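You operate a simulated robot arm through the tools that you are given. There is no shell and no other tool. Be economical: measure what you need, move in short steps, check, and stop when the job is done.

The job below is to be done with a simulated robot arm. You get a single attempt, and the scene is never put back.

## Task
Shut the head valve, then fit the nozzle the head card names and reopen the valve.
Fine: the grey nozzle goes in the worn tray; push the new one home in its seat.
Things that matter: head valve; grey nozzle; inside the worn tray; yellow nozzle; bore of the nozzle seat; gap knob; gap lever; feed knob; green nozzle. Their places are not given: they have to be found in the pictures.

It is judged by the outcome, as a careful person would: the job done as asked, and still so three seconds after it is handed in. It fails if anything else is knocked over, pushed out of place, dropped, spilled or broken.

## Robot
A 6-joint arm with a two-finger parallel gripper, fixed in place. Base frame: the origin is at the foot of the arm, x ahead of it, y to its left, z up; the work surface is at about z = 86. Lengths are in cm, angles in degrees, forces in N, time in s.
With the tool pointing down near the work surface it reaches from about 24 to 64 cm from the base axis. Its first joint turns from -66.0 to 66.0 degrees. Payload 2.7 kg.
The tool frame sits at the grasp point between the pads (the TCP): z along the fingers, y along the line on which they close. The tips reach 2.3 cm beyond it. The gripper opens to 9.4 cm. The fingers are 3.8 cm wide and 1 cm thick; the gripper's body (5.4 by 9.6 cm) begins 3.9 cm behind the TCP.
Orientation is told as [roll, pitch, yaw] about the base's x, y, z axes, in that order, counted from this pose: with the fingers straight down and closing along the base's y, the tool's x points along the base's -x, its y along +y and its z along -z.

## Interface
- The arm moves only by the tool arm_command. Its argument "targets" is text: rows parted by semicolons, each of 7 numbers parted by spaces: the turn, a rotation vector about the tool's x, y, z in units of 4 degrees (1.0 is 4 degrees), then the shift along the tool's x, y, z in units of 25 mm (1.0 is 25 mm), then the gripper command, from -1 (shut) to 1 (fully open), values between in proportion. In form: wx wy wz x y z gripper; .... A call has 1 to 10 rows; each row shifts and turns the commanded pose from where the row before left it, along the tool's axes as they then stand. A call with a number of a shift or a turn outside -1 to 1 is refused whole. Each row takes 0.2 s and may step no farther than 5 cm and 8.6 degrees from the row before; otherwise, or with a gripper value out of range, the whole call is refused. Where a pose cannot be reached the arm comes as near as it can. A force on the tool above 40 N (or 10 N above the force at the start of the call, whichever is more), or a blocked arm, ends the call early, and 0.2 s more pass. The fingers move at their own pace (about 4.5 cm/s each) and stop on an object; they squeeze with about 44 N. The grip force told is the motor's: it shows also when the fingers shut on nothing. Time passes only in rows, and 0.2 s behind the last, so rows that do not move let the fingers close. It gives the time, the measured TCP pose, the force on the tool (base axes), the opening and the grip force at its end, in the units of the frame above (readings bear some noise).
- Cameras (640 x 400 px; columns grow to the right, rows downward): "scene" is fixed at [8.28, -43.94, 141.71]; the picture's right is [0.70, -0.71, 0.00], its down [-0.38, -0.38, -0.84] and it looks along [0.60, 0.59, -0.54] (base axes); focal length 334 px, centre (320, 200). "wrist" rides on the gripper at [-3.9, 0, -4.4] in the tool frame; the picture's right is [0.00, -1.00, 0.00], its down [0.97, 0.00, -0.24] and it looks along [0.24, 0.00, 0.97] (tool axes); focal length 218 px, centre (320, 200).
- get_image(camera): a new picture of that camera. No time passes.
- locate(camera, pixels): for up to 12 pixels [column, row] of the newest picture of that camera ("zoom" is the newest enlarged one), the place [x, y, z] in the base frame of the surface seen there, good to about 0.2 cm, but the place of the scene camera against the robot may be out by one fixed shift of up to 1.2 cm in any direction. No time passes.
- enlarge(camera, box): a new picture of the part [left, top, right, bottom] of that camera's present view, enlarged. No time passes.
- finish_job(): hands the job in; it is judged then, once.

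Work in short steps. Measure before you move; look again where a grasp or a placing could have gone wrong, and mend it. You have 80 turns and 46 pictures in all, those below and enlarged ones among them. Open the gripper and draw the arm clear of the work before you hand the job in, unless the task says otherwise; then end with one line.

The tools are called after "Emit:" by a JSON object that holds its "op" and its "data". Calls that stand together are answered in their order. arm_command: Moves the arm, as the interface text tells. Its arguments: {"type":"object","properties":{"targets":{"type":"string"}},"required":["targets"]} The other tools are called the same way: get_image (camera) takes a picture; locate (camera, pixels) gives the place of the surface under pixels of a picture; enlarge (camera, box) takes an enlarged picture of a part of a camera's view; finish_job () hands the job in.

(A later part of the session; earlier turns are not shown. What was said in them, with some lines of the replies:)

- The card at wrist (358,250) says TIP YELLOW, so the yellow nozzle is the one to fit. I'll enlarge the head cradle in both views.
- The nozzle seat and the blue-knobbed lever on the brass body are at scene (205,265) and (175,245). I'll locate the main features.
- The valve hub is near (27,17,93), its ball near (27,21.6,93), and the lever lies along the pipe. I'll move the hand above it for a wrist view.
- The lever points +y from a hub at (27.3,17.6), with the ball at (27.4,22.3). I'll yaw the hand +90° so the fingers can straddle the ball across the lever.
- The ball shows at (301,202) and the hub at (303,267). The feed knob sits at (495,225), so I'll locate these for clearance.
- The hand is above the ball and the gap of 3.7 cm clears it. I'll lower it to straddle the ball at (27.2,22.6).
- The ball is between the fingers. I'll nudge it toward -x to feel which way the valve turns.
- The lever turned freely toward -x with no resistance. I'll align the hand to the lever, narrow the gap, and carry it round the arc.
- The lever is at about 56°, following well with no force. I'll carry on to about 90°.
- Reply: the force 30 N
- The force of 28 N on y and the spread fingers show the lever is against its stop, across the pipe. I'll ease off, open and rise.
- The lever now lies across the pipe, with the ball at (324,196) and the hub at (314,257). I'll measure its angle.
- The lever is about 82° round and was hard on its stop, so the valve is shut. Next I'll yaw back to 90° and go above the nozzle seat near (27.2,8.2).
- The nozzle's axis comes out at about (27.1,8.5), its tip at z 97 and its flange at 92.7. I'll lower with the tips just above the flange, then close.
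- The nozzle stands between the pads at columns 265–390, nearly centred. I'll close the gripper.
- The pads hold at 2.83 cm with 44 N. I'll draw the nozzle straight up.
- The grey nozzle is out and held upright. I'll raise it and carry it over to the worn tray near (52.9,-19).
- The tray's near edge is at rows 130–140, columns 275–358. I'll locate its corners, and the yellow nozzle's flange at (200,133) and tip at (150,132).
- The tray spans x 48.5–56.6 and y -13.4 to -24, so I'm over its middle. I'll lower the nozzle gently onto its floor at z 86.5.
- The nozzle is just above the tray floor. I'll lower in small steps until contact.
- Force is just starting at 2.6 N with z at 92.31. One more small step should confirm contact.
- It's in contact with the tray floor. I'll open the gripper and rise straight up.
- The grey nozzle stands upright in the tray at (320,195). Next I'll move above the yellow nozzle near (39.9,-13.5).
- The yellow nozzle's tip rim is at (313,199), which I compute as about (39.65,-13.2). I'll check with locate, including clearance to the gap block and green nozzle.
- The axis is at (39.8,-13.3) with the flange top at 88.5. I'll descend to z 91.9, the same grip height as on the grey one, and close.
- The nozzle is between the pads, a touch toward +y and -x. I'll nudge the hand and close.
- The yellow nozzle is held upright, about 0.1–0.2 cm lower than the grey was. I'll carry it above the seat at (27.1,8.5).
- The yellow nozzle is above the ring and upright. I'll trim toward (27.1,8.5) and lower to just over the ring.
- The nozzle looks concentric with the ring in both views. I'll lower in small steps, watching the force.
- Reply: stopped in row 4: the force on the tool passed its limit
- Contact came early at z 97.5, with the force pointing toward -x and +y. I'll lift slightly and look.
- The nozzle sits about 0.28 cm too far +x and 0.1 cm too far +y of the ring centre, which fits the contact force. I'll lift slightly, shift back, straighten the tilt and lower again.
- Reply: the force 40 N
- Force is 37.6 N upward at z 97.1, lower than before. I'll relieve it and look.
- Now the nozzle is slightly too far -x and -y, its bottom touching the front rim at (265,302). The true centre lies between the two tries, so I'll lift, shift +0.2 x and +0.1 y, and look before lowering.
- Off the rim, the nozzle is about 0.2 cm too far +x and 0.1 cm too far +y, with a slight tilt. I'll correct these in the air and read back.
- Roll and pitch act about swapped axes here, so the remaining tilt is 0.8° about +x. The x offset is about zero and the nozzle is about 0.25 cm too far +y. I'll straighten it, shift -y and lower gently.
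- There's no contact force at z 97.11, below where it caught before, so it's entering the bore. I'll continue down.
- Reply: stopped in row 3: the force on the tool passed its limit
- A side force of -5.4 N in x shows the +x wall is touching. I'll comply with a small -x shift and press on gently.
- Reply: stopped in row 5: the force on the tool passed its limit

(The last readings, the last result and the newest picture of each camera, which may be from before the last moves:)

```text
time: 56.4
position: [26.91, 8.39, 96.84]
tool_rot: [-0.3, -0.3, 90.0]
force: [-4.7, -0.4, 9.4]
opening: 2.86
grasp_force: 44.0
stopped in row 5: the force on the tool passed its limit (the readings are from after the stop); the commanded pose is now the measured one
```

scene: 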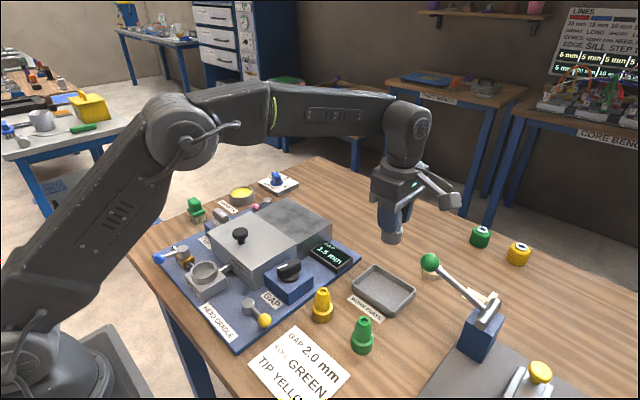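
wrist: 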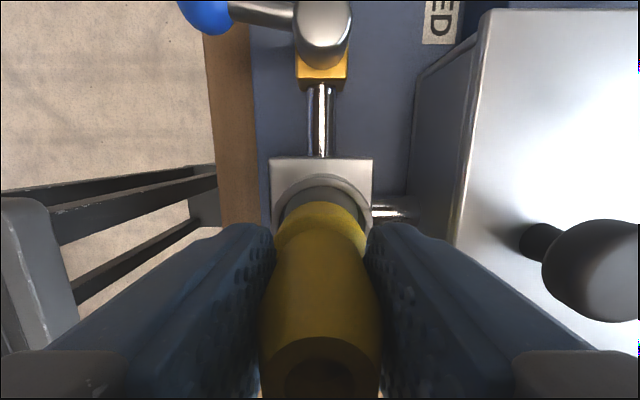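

It's still caught at z 96.84. I'll look at both views at this contact.

Emit:
{"op": "enlarge", "data": {"camera": "scene", "box": [185, 240, 235, 290]}}

Emit:
{"op": "enlarge", "data": {"camera": "wrist", "box": [240, 140, 400, 260]}}

```text
8.00 times, centred on (210, 265) of scene
```

zoom: 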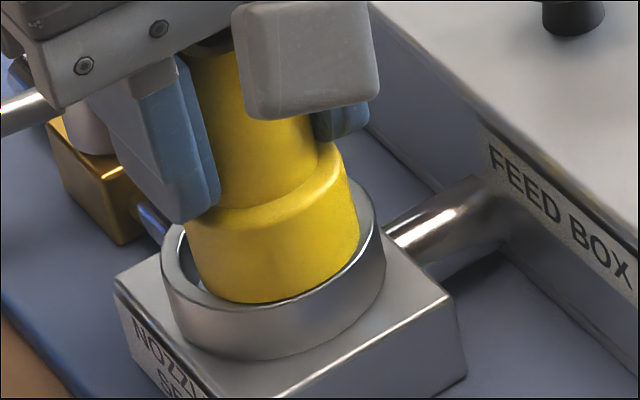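

```text
3.33 times, centred on (320, 200) of wrist
```

zoom: 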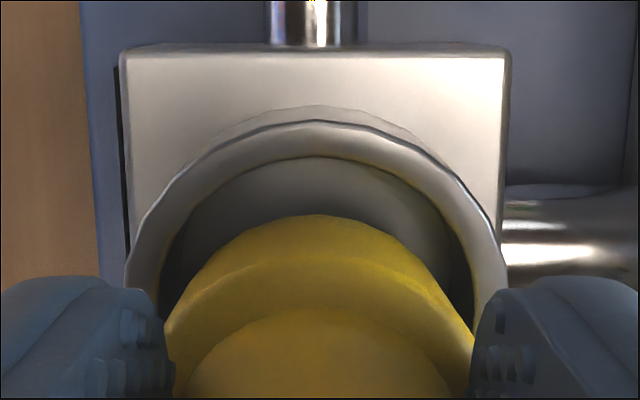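

I'll measure the ring's rim and the flange in this newest wrist zoom to get their true centres and heights.

Emit:
{"op": "locate", "data": {"camera": "zoom", "pixels": [[320, 140], [230, 165], [405, 165], [150, 255], [485, 255], [320, 220], [230, 245], [410, 245], [320, 258], [320, 300], [320, 330], [320, 185]]}}

```text
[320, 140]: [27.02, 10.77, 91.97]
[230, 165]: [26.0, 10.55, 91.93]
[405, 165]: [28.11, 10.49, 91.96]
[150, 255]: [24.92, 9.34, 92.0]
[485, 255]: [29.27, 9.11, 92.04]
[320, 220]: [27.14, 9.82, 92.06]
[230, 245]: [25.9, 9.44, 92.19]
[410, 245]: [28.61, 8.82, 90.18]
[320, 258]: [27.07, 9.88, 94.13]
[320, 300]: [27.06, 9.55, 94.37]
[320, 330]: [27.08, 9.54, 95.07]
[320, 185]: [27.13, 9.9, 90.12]
```

The locate data is clear: the ring centre is (27.08,8.45), top z 92 and floor 90.1. The nozzle's axis is at y 8.05 and it rests on the -y rim, so I'll lift, shift +0.4 in y, and lower.

Emit:
{"op": "arm_command", "data": {"targets": "-0.07 0.07 0 0 0 -0.2 -1;0 0 0 -0.08 0 0 -1;0 0 0 -0.08 0 0 -1;0 0 0 0 0 0 -1;0 0 0 0 0 0 -1"}}

Emit:
{"op": "enlarge", "data": {"camera": "wrist", "box": [240, 140, 400, 260]}}

Emit:
{"op": "locate", "data": {"camera": "zoom", "pixels": [[320, 140], [230, 165], [405, 165], [150, 255], [485, 255], [320, 205], [320, 215], [320, 225], [240, 235], [400, 235], [320, 250], [320, 290]]}}

```text
time: 57.6
position: [27.07, 8.8, 97.37]
tool_rot: [-0.1, 0.1, 90.0]
force: [-0.1, 0.4, -0.1]
opening: 2.8
grasp_force: 44.0
```

```text
3.33 times, centred on (320, 200) of wrist
```

zoom: 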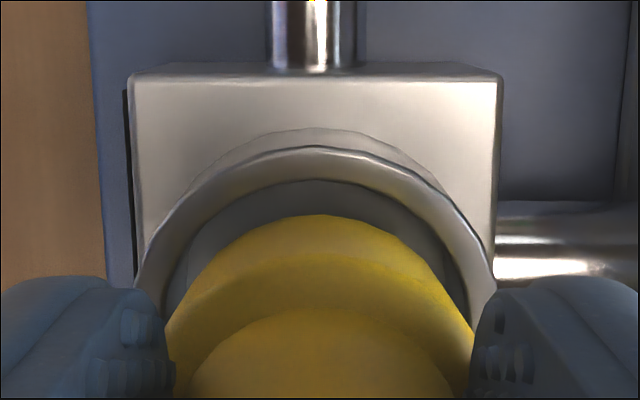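

```text
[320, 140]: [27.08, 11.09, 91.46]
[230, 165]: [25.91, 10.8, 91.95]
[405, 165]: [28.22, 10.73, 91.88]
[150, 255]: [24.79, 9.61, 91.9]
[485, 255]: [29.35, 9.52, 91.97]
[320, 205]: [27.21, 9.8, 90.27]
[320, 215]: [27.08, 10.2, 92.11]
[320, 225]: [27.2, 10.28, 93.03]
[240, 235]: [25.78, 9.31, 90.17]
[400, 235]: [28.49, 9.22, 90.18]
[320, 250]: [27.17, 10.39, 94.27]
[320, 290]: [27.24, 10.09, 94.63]
```

The flange bottom edge is now centred at about (27.1,8.4) and free at z 92. I'll lower gently into the bore.

Emit:
{"op": "arm_command", "data": {"targets": "0 0 0 -0.02 0.02 0.1 -1;0 0 0 0 0 0.1 -1;0 0 0 0 0 0.1 -1;0 0 0 0 0 0.1 -1;0 0 0 0 0 0 -1"}}

```text
time: 58.8
position: [26.91, 8.93, 96.26]
tool_rot: [0.0, 0.1, 90.0]
force: [-0.3, 0.7, -0.5]
opening: 2.84
grasp_force: 43.7
```

z is 96.26 with no force, so it's inside the bore. I'll push on down to the floor.

Emit:
{"op": "arm_command", "data": {"targets": "0 0 0 0 0 0.1 -1;0 0 0 0 0 0.08 -1;0 0 0 0 0 0.08 -1;0 0 0 0 0 0.06 -1;0 0 0 0 0 0 -1"}}

```text
time: 60.0
position: [27.06, 8.93, 95.67]
tool_rot: [-0.1, 0.1, 89.9]
force: [-1.2, 4.5, 0.6]
opening: 2.81
grasp_force: 44.4
```

There's a light +4.5 N side force in y but little vertical force. I'll press on a little further.

Emit:
{"op": "arm_command", "data": {"targets": "0 0 0 -0.03 0 0.06 -1;0 0 0 0 0 0.06 -1;0 0 0 0 0 0.06 -1;0 0 0 0 0 0 -1"}}

Emit:
{"op": "enlarge", "data": {"camera": "scene", "box": [185, 240, 235, 290]}}

```text
time: 61.0
position: [27.21, 8.93, 95.2]
tool_rot: [-0.1, 0.0, 90.0]
force: [-5.7, -1.7, 27.5]
opening: 2.83
grasp_force: 43.6
```

```text
8.00 times, centred on (210, 265) of scene
```

zoom: 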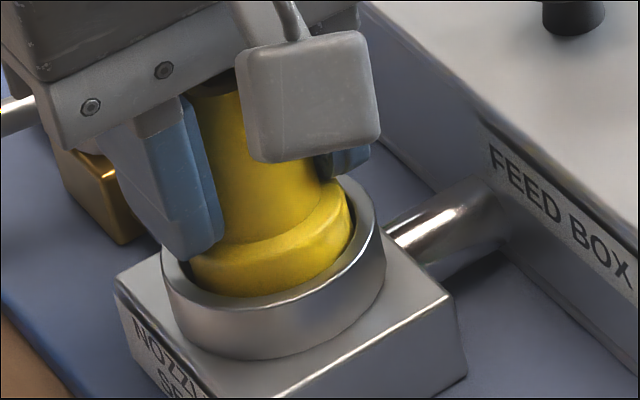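

A 27.5 N upward force at z 95.2 suggests it has bottomed. I'll compare the flange top and ring heights here with the floor.

Emit:
{"op": "locate", "data": {"camera": "zoom", "pixels": [[230, 245], [290, 232], [325, 200], [345, 210], [250, 262], [200, 290], [270, 305], [365, 240], [172, 255]]}}

```text
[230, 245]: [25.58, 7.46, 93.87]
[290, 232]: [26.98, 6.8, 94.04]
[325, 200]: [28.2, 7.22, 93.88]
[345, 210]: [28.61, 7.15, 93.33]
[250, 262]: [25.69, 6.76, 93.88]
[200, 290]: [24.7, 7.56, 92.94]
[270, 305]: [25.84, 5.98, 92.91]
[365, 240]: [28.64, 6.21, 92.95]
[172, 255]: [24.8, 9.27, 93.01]
```

The flange top reads about 0.2 cm higher than the grey's did when seated. I'll release so it can settle upright, rise above it, shut the fingers and press it home from the top.

Emit:
{"op": "arm_command", "data": {"targets": "0 0 0 0 0 -0.05 -1;0 0 0 0 0 0 -0.6;0 0 0 0 0 0 -0.2;0 0 0 0 0 0 0;0 0 0 0 0 -0.5 0;0 0 0 0 0 -1 0;0 0 0 0 0 -1 0;0 0 0 0 0 -0.5 -1;0 0 0 0 0 0 -1;0 0 0 0 0 0 -1"}}

Emit:
{"op": "get_image", "data": {"camera": "wrist"}}

Emit:
{"op": "locate", "data": {"camera": "wrist", "pixels": [[318, 200], [318, 210], [318, 220], [318, 230], [310, 215], [326, 215], [300, 200], [336, 200], [318, 185], [318, 190]]}}

```text
time: 63.2
position: [26.91, 9.1, 102.7]
tool_rot: [-0.1, 0.1, 90.0]
force: [0.0, 0.3, -0.8]
opening: 0.0
grasp_force: 25.7
```

```text
3 pictures are left
```

wrist: 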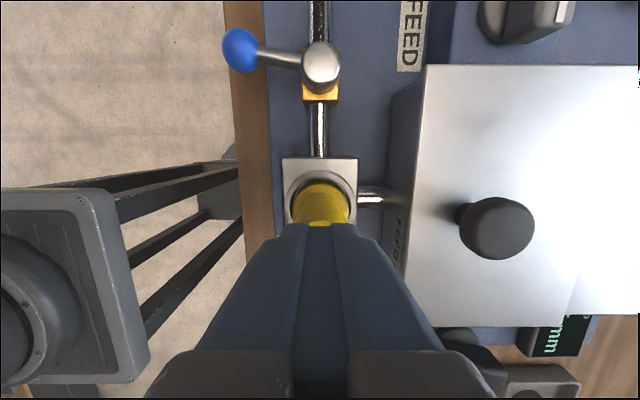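

```text
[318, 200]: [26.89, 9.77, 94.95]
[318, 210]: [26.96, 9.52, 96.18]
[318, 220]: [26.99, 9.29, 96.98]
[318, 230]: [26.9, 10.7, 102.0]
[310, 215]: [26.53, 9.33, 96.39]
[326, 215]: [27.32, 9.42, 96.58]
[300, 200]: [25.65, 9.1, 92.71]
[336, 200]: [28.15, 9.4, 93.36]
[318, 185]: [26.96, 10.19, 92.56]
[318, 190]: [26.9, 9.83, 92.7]
```

The flange top is now at 92.6–92.7 and the tip near 97, matching the grey when it was seated. I'll press down on the tip with shut fingers to be sure it's home.

Emit:
{"op": "arm_command", "data": {"targets": "0 0 0 0.22 0 0 -1;0 0 0 0 0 0.6 -1;0 0 0 0 0 0.4 -1;0 0 0 0 0 0.2 -1;0 0 0 0 0 0.1 -1;0 0 0 0 0 0 -1"}}

```text
time: 64.6
position: [27.03, 8.48, 99.43]
tool_rot: [-0.1, 0.0, 90.0]
force: [-0.1, 0.8, 0.4]
opening: 0.0
grasp_force: 42.6
```

Fingertips are at z 97.1, about to touch. I'll press in small steps.

Emit:
{"op": "arm_command", "data": {"targets": "0 0 0 0 0 0.05 -1;0 0 0 0 0 0.05 -1;0 0 0 0 0 0.05 -1;0 0 0 0 0 0 -1"}}

```text
time: 65.5
position: [27.2, 8.51, 99.3]
tool_rot: [-0.6, -0.1, 90.1]
force: [-0.3, -0.4, 6.4]
opening: 0.0
grasp_force: 42.3
stopped in row 4: the force on the tool passed its limit (the readings are from after the stop); the commanded pose is now the measured one
```

Over 40 N of push at tip height 97.0, equal to the grey's seated height, means it's fully home. Now I'll rise and turn the hand to yaw 172 for the valve lever.

Emit:
{"op": "arm_command", "data": {"targets": "-0.12 0 0 0 0 -0.5 -1;0 0 0 0 0 -1 -1;0 0 0 0 0 -1 -0.2;0 0 -1 0 0 -0.5 -0.1;0 0 -1 0 0 0 -0.1;0 0 -1 0 0 0 -0.1;0 0 -1 0 0 0 -0.1;0 0 -1 0 0 0 -0.1;0 0 -1 0 0 0 -0.1;0 0 -1 0 0 0 -0.1"}}

Emit:
{"op": "arm_command", "data": {"targets": "0 0 -1 0 0 0 -0.1;0 0 -1 0 0 0 -0.1;0 0 -1 0 0 0 -0.1;0 0 -1 0 0 0 -0.1;0 0 -1 0 0 0 -0.1;0 0 -1 0 0 0 -0.1;0 0 -1 0 0 0 -0.1;0 0 -1 0 0 0 -0.1;0 0 -1 0 0 0 -0.1;0 0 -1 0 0 0 -0.1"}}

Emit:
{"op": "arm_command", "data": {"targets": "0 0 -1 0 0 0 -0.1;0 0 -1 0 0 0 -0.1;0 0 -1 0 0 0 -0.1;0 0 -0.5 0 0 0 -0.1;0 0 0 -0.6 -0.92 0 -0.1;0 0 0 -0.6 -0.92 0 -0.1;0 0 0 -0.6 -0.92 0 -0.1;0 0 0 -0.6 -0.92 0 -0.1;0 0 0 0 0 0 -0.1"}}

```text
time: 67.7
position: [27.1, 8.54, 106.68]
tool_rot: [0.2, -0.1, 118.1]
force: [0.6, -0.3, -0.3]
opening: 4.22
grasp_force: 0.1
```

```text
time: 69.9
position: [26.96, 8.6, 106.7]
tool_rot: [-0.1, -0.1, 158.1]
force: [-0.2, 0.3, -0.1]
opening: 4.24
grasp_force: 0.1
```

```text
time: 71.9
position: [22.31, 18.44, 106.78]
tool_rot: [0.1, -0.1, 172.0]
force: [-1.6, -0.1, 0.5]
opening: 4.25
grasp_force: 0.0
```

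The hand is over the ball's place at (22.4,18.45). I'll descend to straddle it and narrow the gap.

Emit:
{"op": "arm_command", "data": {"targets": "0 0 0 0 0 1 -0.1;0 0 0 0 0 1 -0.1;0 0 0 0 0 1 -0.1;0 0 0 0 0 1 -0.1;0 0 0 0 0 0.9 -0.1;0 0 0 0 0 0.4 -0.1;0 0 0 0 0 0 -0.4;0 0 0 0 0 0 -0.4"}}

Emit:
{"op": "get_image", "data": {"camera": "wrist"}}

```text
time: 73.7
position: [22.45, 18.35, 93.45]
tool_rot: [0.0, -0.1, 171.9]
force: [-0.2, -0.5, 0.5]
opening: 2.83
grasp_force: 0.0
```

```text
2 pictures are left
```

wrist: 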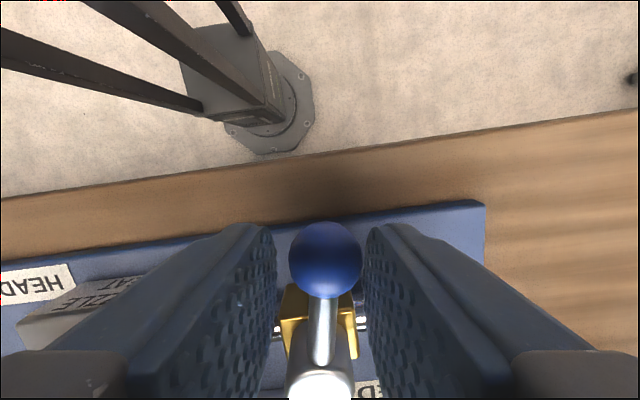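

The ball is between the pads at (325,260). I'll carry the lever back round its arc toward +y.

Emit:
{"op": "arm_command", "data": {"targets": "0 0 0 0 0 0 -0.5;0 0 1 0 -0.134 0 -0.5;0 0 1 0 -0.134 0 -0.5;0 0 1 0 -0.134 0 -0.5;0 0 1 0 -0.134 0 -0.5;0 0 1 0 -0.134 0 -0.5;0 0 1 0 -0.134 0 -0.5;0 0 1 0 -0.134 0 -0.5;0 0 1 0 -0.134 0 -0.5;0 0 1 0 -0.134 0 -0.5"}}

Emit:
{"op": "arm_command", "data": {"targets": "0 0 1 0 -0.134 0 -0.5;0 0 1 0 -0.134 0 -0.5;0 0 1 0 -0.134 0 -0.5;0 0 1 0 -0.134 0 -0.5;0 0 1 0 -0.134 0 -0.5;0 0 1 0 -0.134 0 -0.5;0 0 1 0 -0.134 0 -0.5;0 0 1 0 -0.134 0 -0.5"}}

```text
time: 75.9
position: [23.72, 21.23, 93.52]
tool_rot: [0.2, -0.2, 136.0]
force: [-0.1, -0.2, -1.0]
opening: 2.41
grasp_force: 0.7
```

```text
time: 77.7
position: [25.95, 22.72, 93.45]
tool_rot: [0.0, 0.0, 104.1]
force: [0.3, 1.3, -0.4]
opening: 2.39
grasp_force: 0.5
```

The lever is following with about 14° left. I'll finish the arc and push until the stop is felt.

Emit:
{"op": "arm_command", "data": {"targets": "0 0 1 0 -0.134 0 -0.5;0 0 1 0 -0.134 0 -0.5;0 0 1 0 -0.134 0 -0.5;0 0 0.5 0 -0.1 0 -0.5;0 0 0 0 -0.06 0 -0.5"}}

```text
time: 78.9
position: [27.31, 22.86, 93.42]
tool_rot: [0.3, 0.2, 90.0]
force: [-11.8, 0.3, 0.4]
opening: 2.88
grasp_force: 6.3
```

The stop is beginning to resist at 11.8 N. I'll push slightly more to seat the lever fully, then look.

Emit:
{"op": "arm_command", "data": {"targets": "0 0 0 0 -0.08 0 -0.6;0 0 0 0 -0.08 0 -0.6;0 0 0 0 0 0 -0.6"}}

```text
time: 79.7
position: [27.57, 22.78, 93.54]
tool_rot: [0.3, 0.1, 89.9]
force: [-30.4, 10.9, -4.6]
opening: 3.29
grasp_force: 15.7
```

30 N against the stop: the lever is fully back. I'll ease off, open, rise clear and check.

Emit:
{"op": "arm_command", "data": {"targets": "0 0 0 0 0.2 0 -0.3;0 0 0 0 0.06 0 0;0 0 0 0 0 0 0;0 0 0 0 0 -1 0;0 0 0 0 0 -1 0;0 0 0 0 0 -1 0;0 0 0 0 0 -1 0;0 0 0 0 0 -1 0;0 0 0 0 0 -1 0"}}

Emit:
{"op": "get_image", "data": {"camera": "wrist"}}

Emit:
{"op": "locate", "data": {"camera": "wrist", "pixels": [[318, 185], [318, 190], [318, 170], [318, 175], [318, 205], [318, 225], [318, 240], [318, 260]]}}

```text
time: 81.7
position: [27.03, 22.67, 108.38]
tool_rot: [0.2, 0.0, 90.0]
force: [-0.1, -0.7, 1.2]
opening: 4.7
grasp_force: 0.2
```

```text
1 pictures are left
```

wrist: 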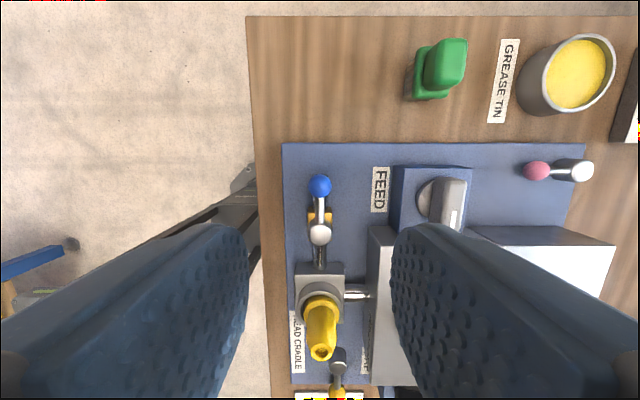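

```text
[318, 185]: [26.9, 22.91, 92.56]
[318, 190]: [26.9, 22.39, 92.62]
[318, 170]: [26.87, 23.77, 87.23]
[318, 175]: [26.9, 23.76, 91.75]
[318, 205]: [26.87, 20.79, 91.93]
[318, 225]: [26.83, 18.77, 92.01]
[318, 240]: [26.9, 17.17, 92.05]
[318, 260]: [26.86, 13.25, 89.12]
```

The ball (319,186) and hub (320,234) line up along the pipe, so the valve is open. I'll check that the yellow flange height is still right.

Emit:
{"op": "locate", "data": {"camera": "wrist", "pixels": [[320, 299], [310, 303], [332, 303], [320, 352], [314, 352], [327, 352], [320, 290]]}}

Emit:
{"op": "arm_command", "data": {"targets": "0 0 0 0 0 -1 0;0 0 0 0 0 -1 0;0 0 0 0 0 -0.5 0;0 0 0 0 0 0 0"}}

Emit:
{"op": "get_image", "data": {"camera": "scene"}}

```text
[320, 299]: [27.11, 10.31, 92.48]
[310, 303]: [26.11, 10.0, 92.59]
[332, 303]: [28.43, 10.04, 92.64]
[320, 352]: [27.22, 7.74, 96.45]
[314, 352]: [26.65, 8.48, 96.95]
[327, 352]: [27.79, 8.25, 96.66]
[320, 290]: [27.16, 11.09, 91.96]
```

```text
time: 82.7
position: [27.01, 22.83, 114.71]
tool_rot: [0.1, -0.1, 90.0]
force: [0.7, 0.5, 0.0]
opening: 4.7
grasp_force: 0.0
```

```text
0 pictures are left
```

scene: 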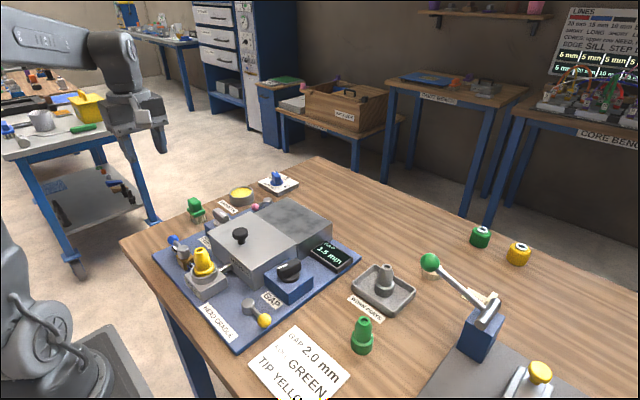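

The flange is at 92.5–92.6 and the tip near 97, so the yellow nozzle is home. The grey one is in the tray, the valve is open, nothing else has moved and the arm is clear, so I'm handing it in.

Emit:
{"op": "finish_job", "data": {}}

```text
The job is handed in.
```

I shut the head valve, stood the grey nozzle in the worn tray, pushed the yellow nozzle home in its seat and reopened the valve; the job is handed in.
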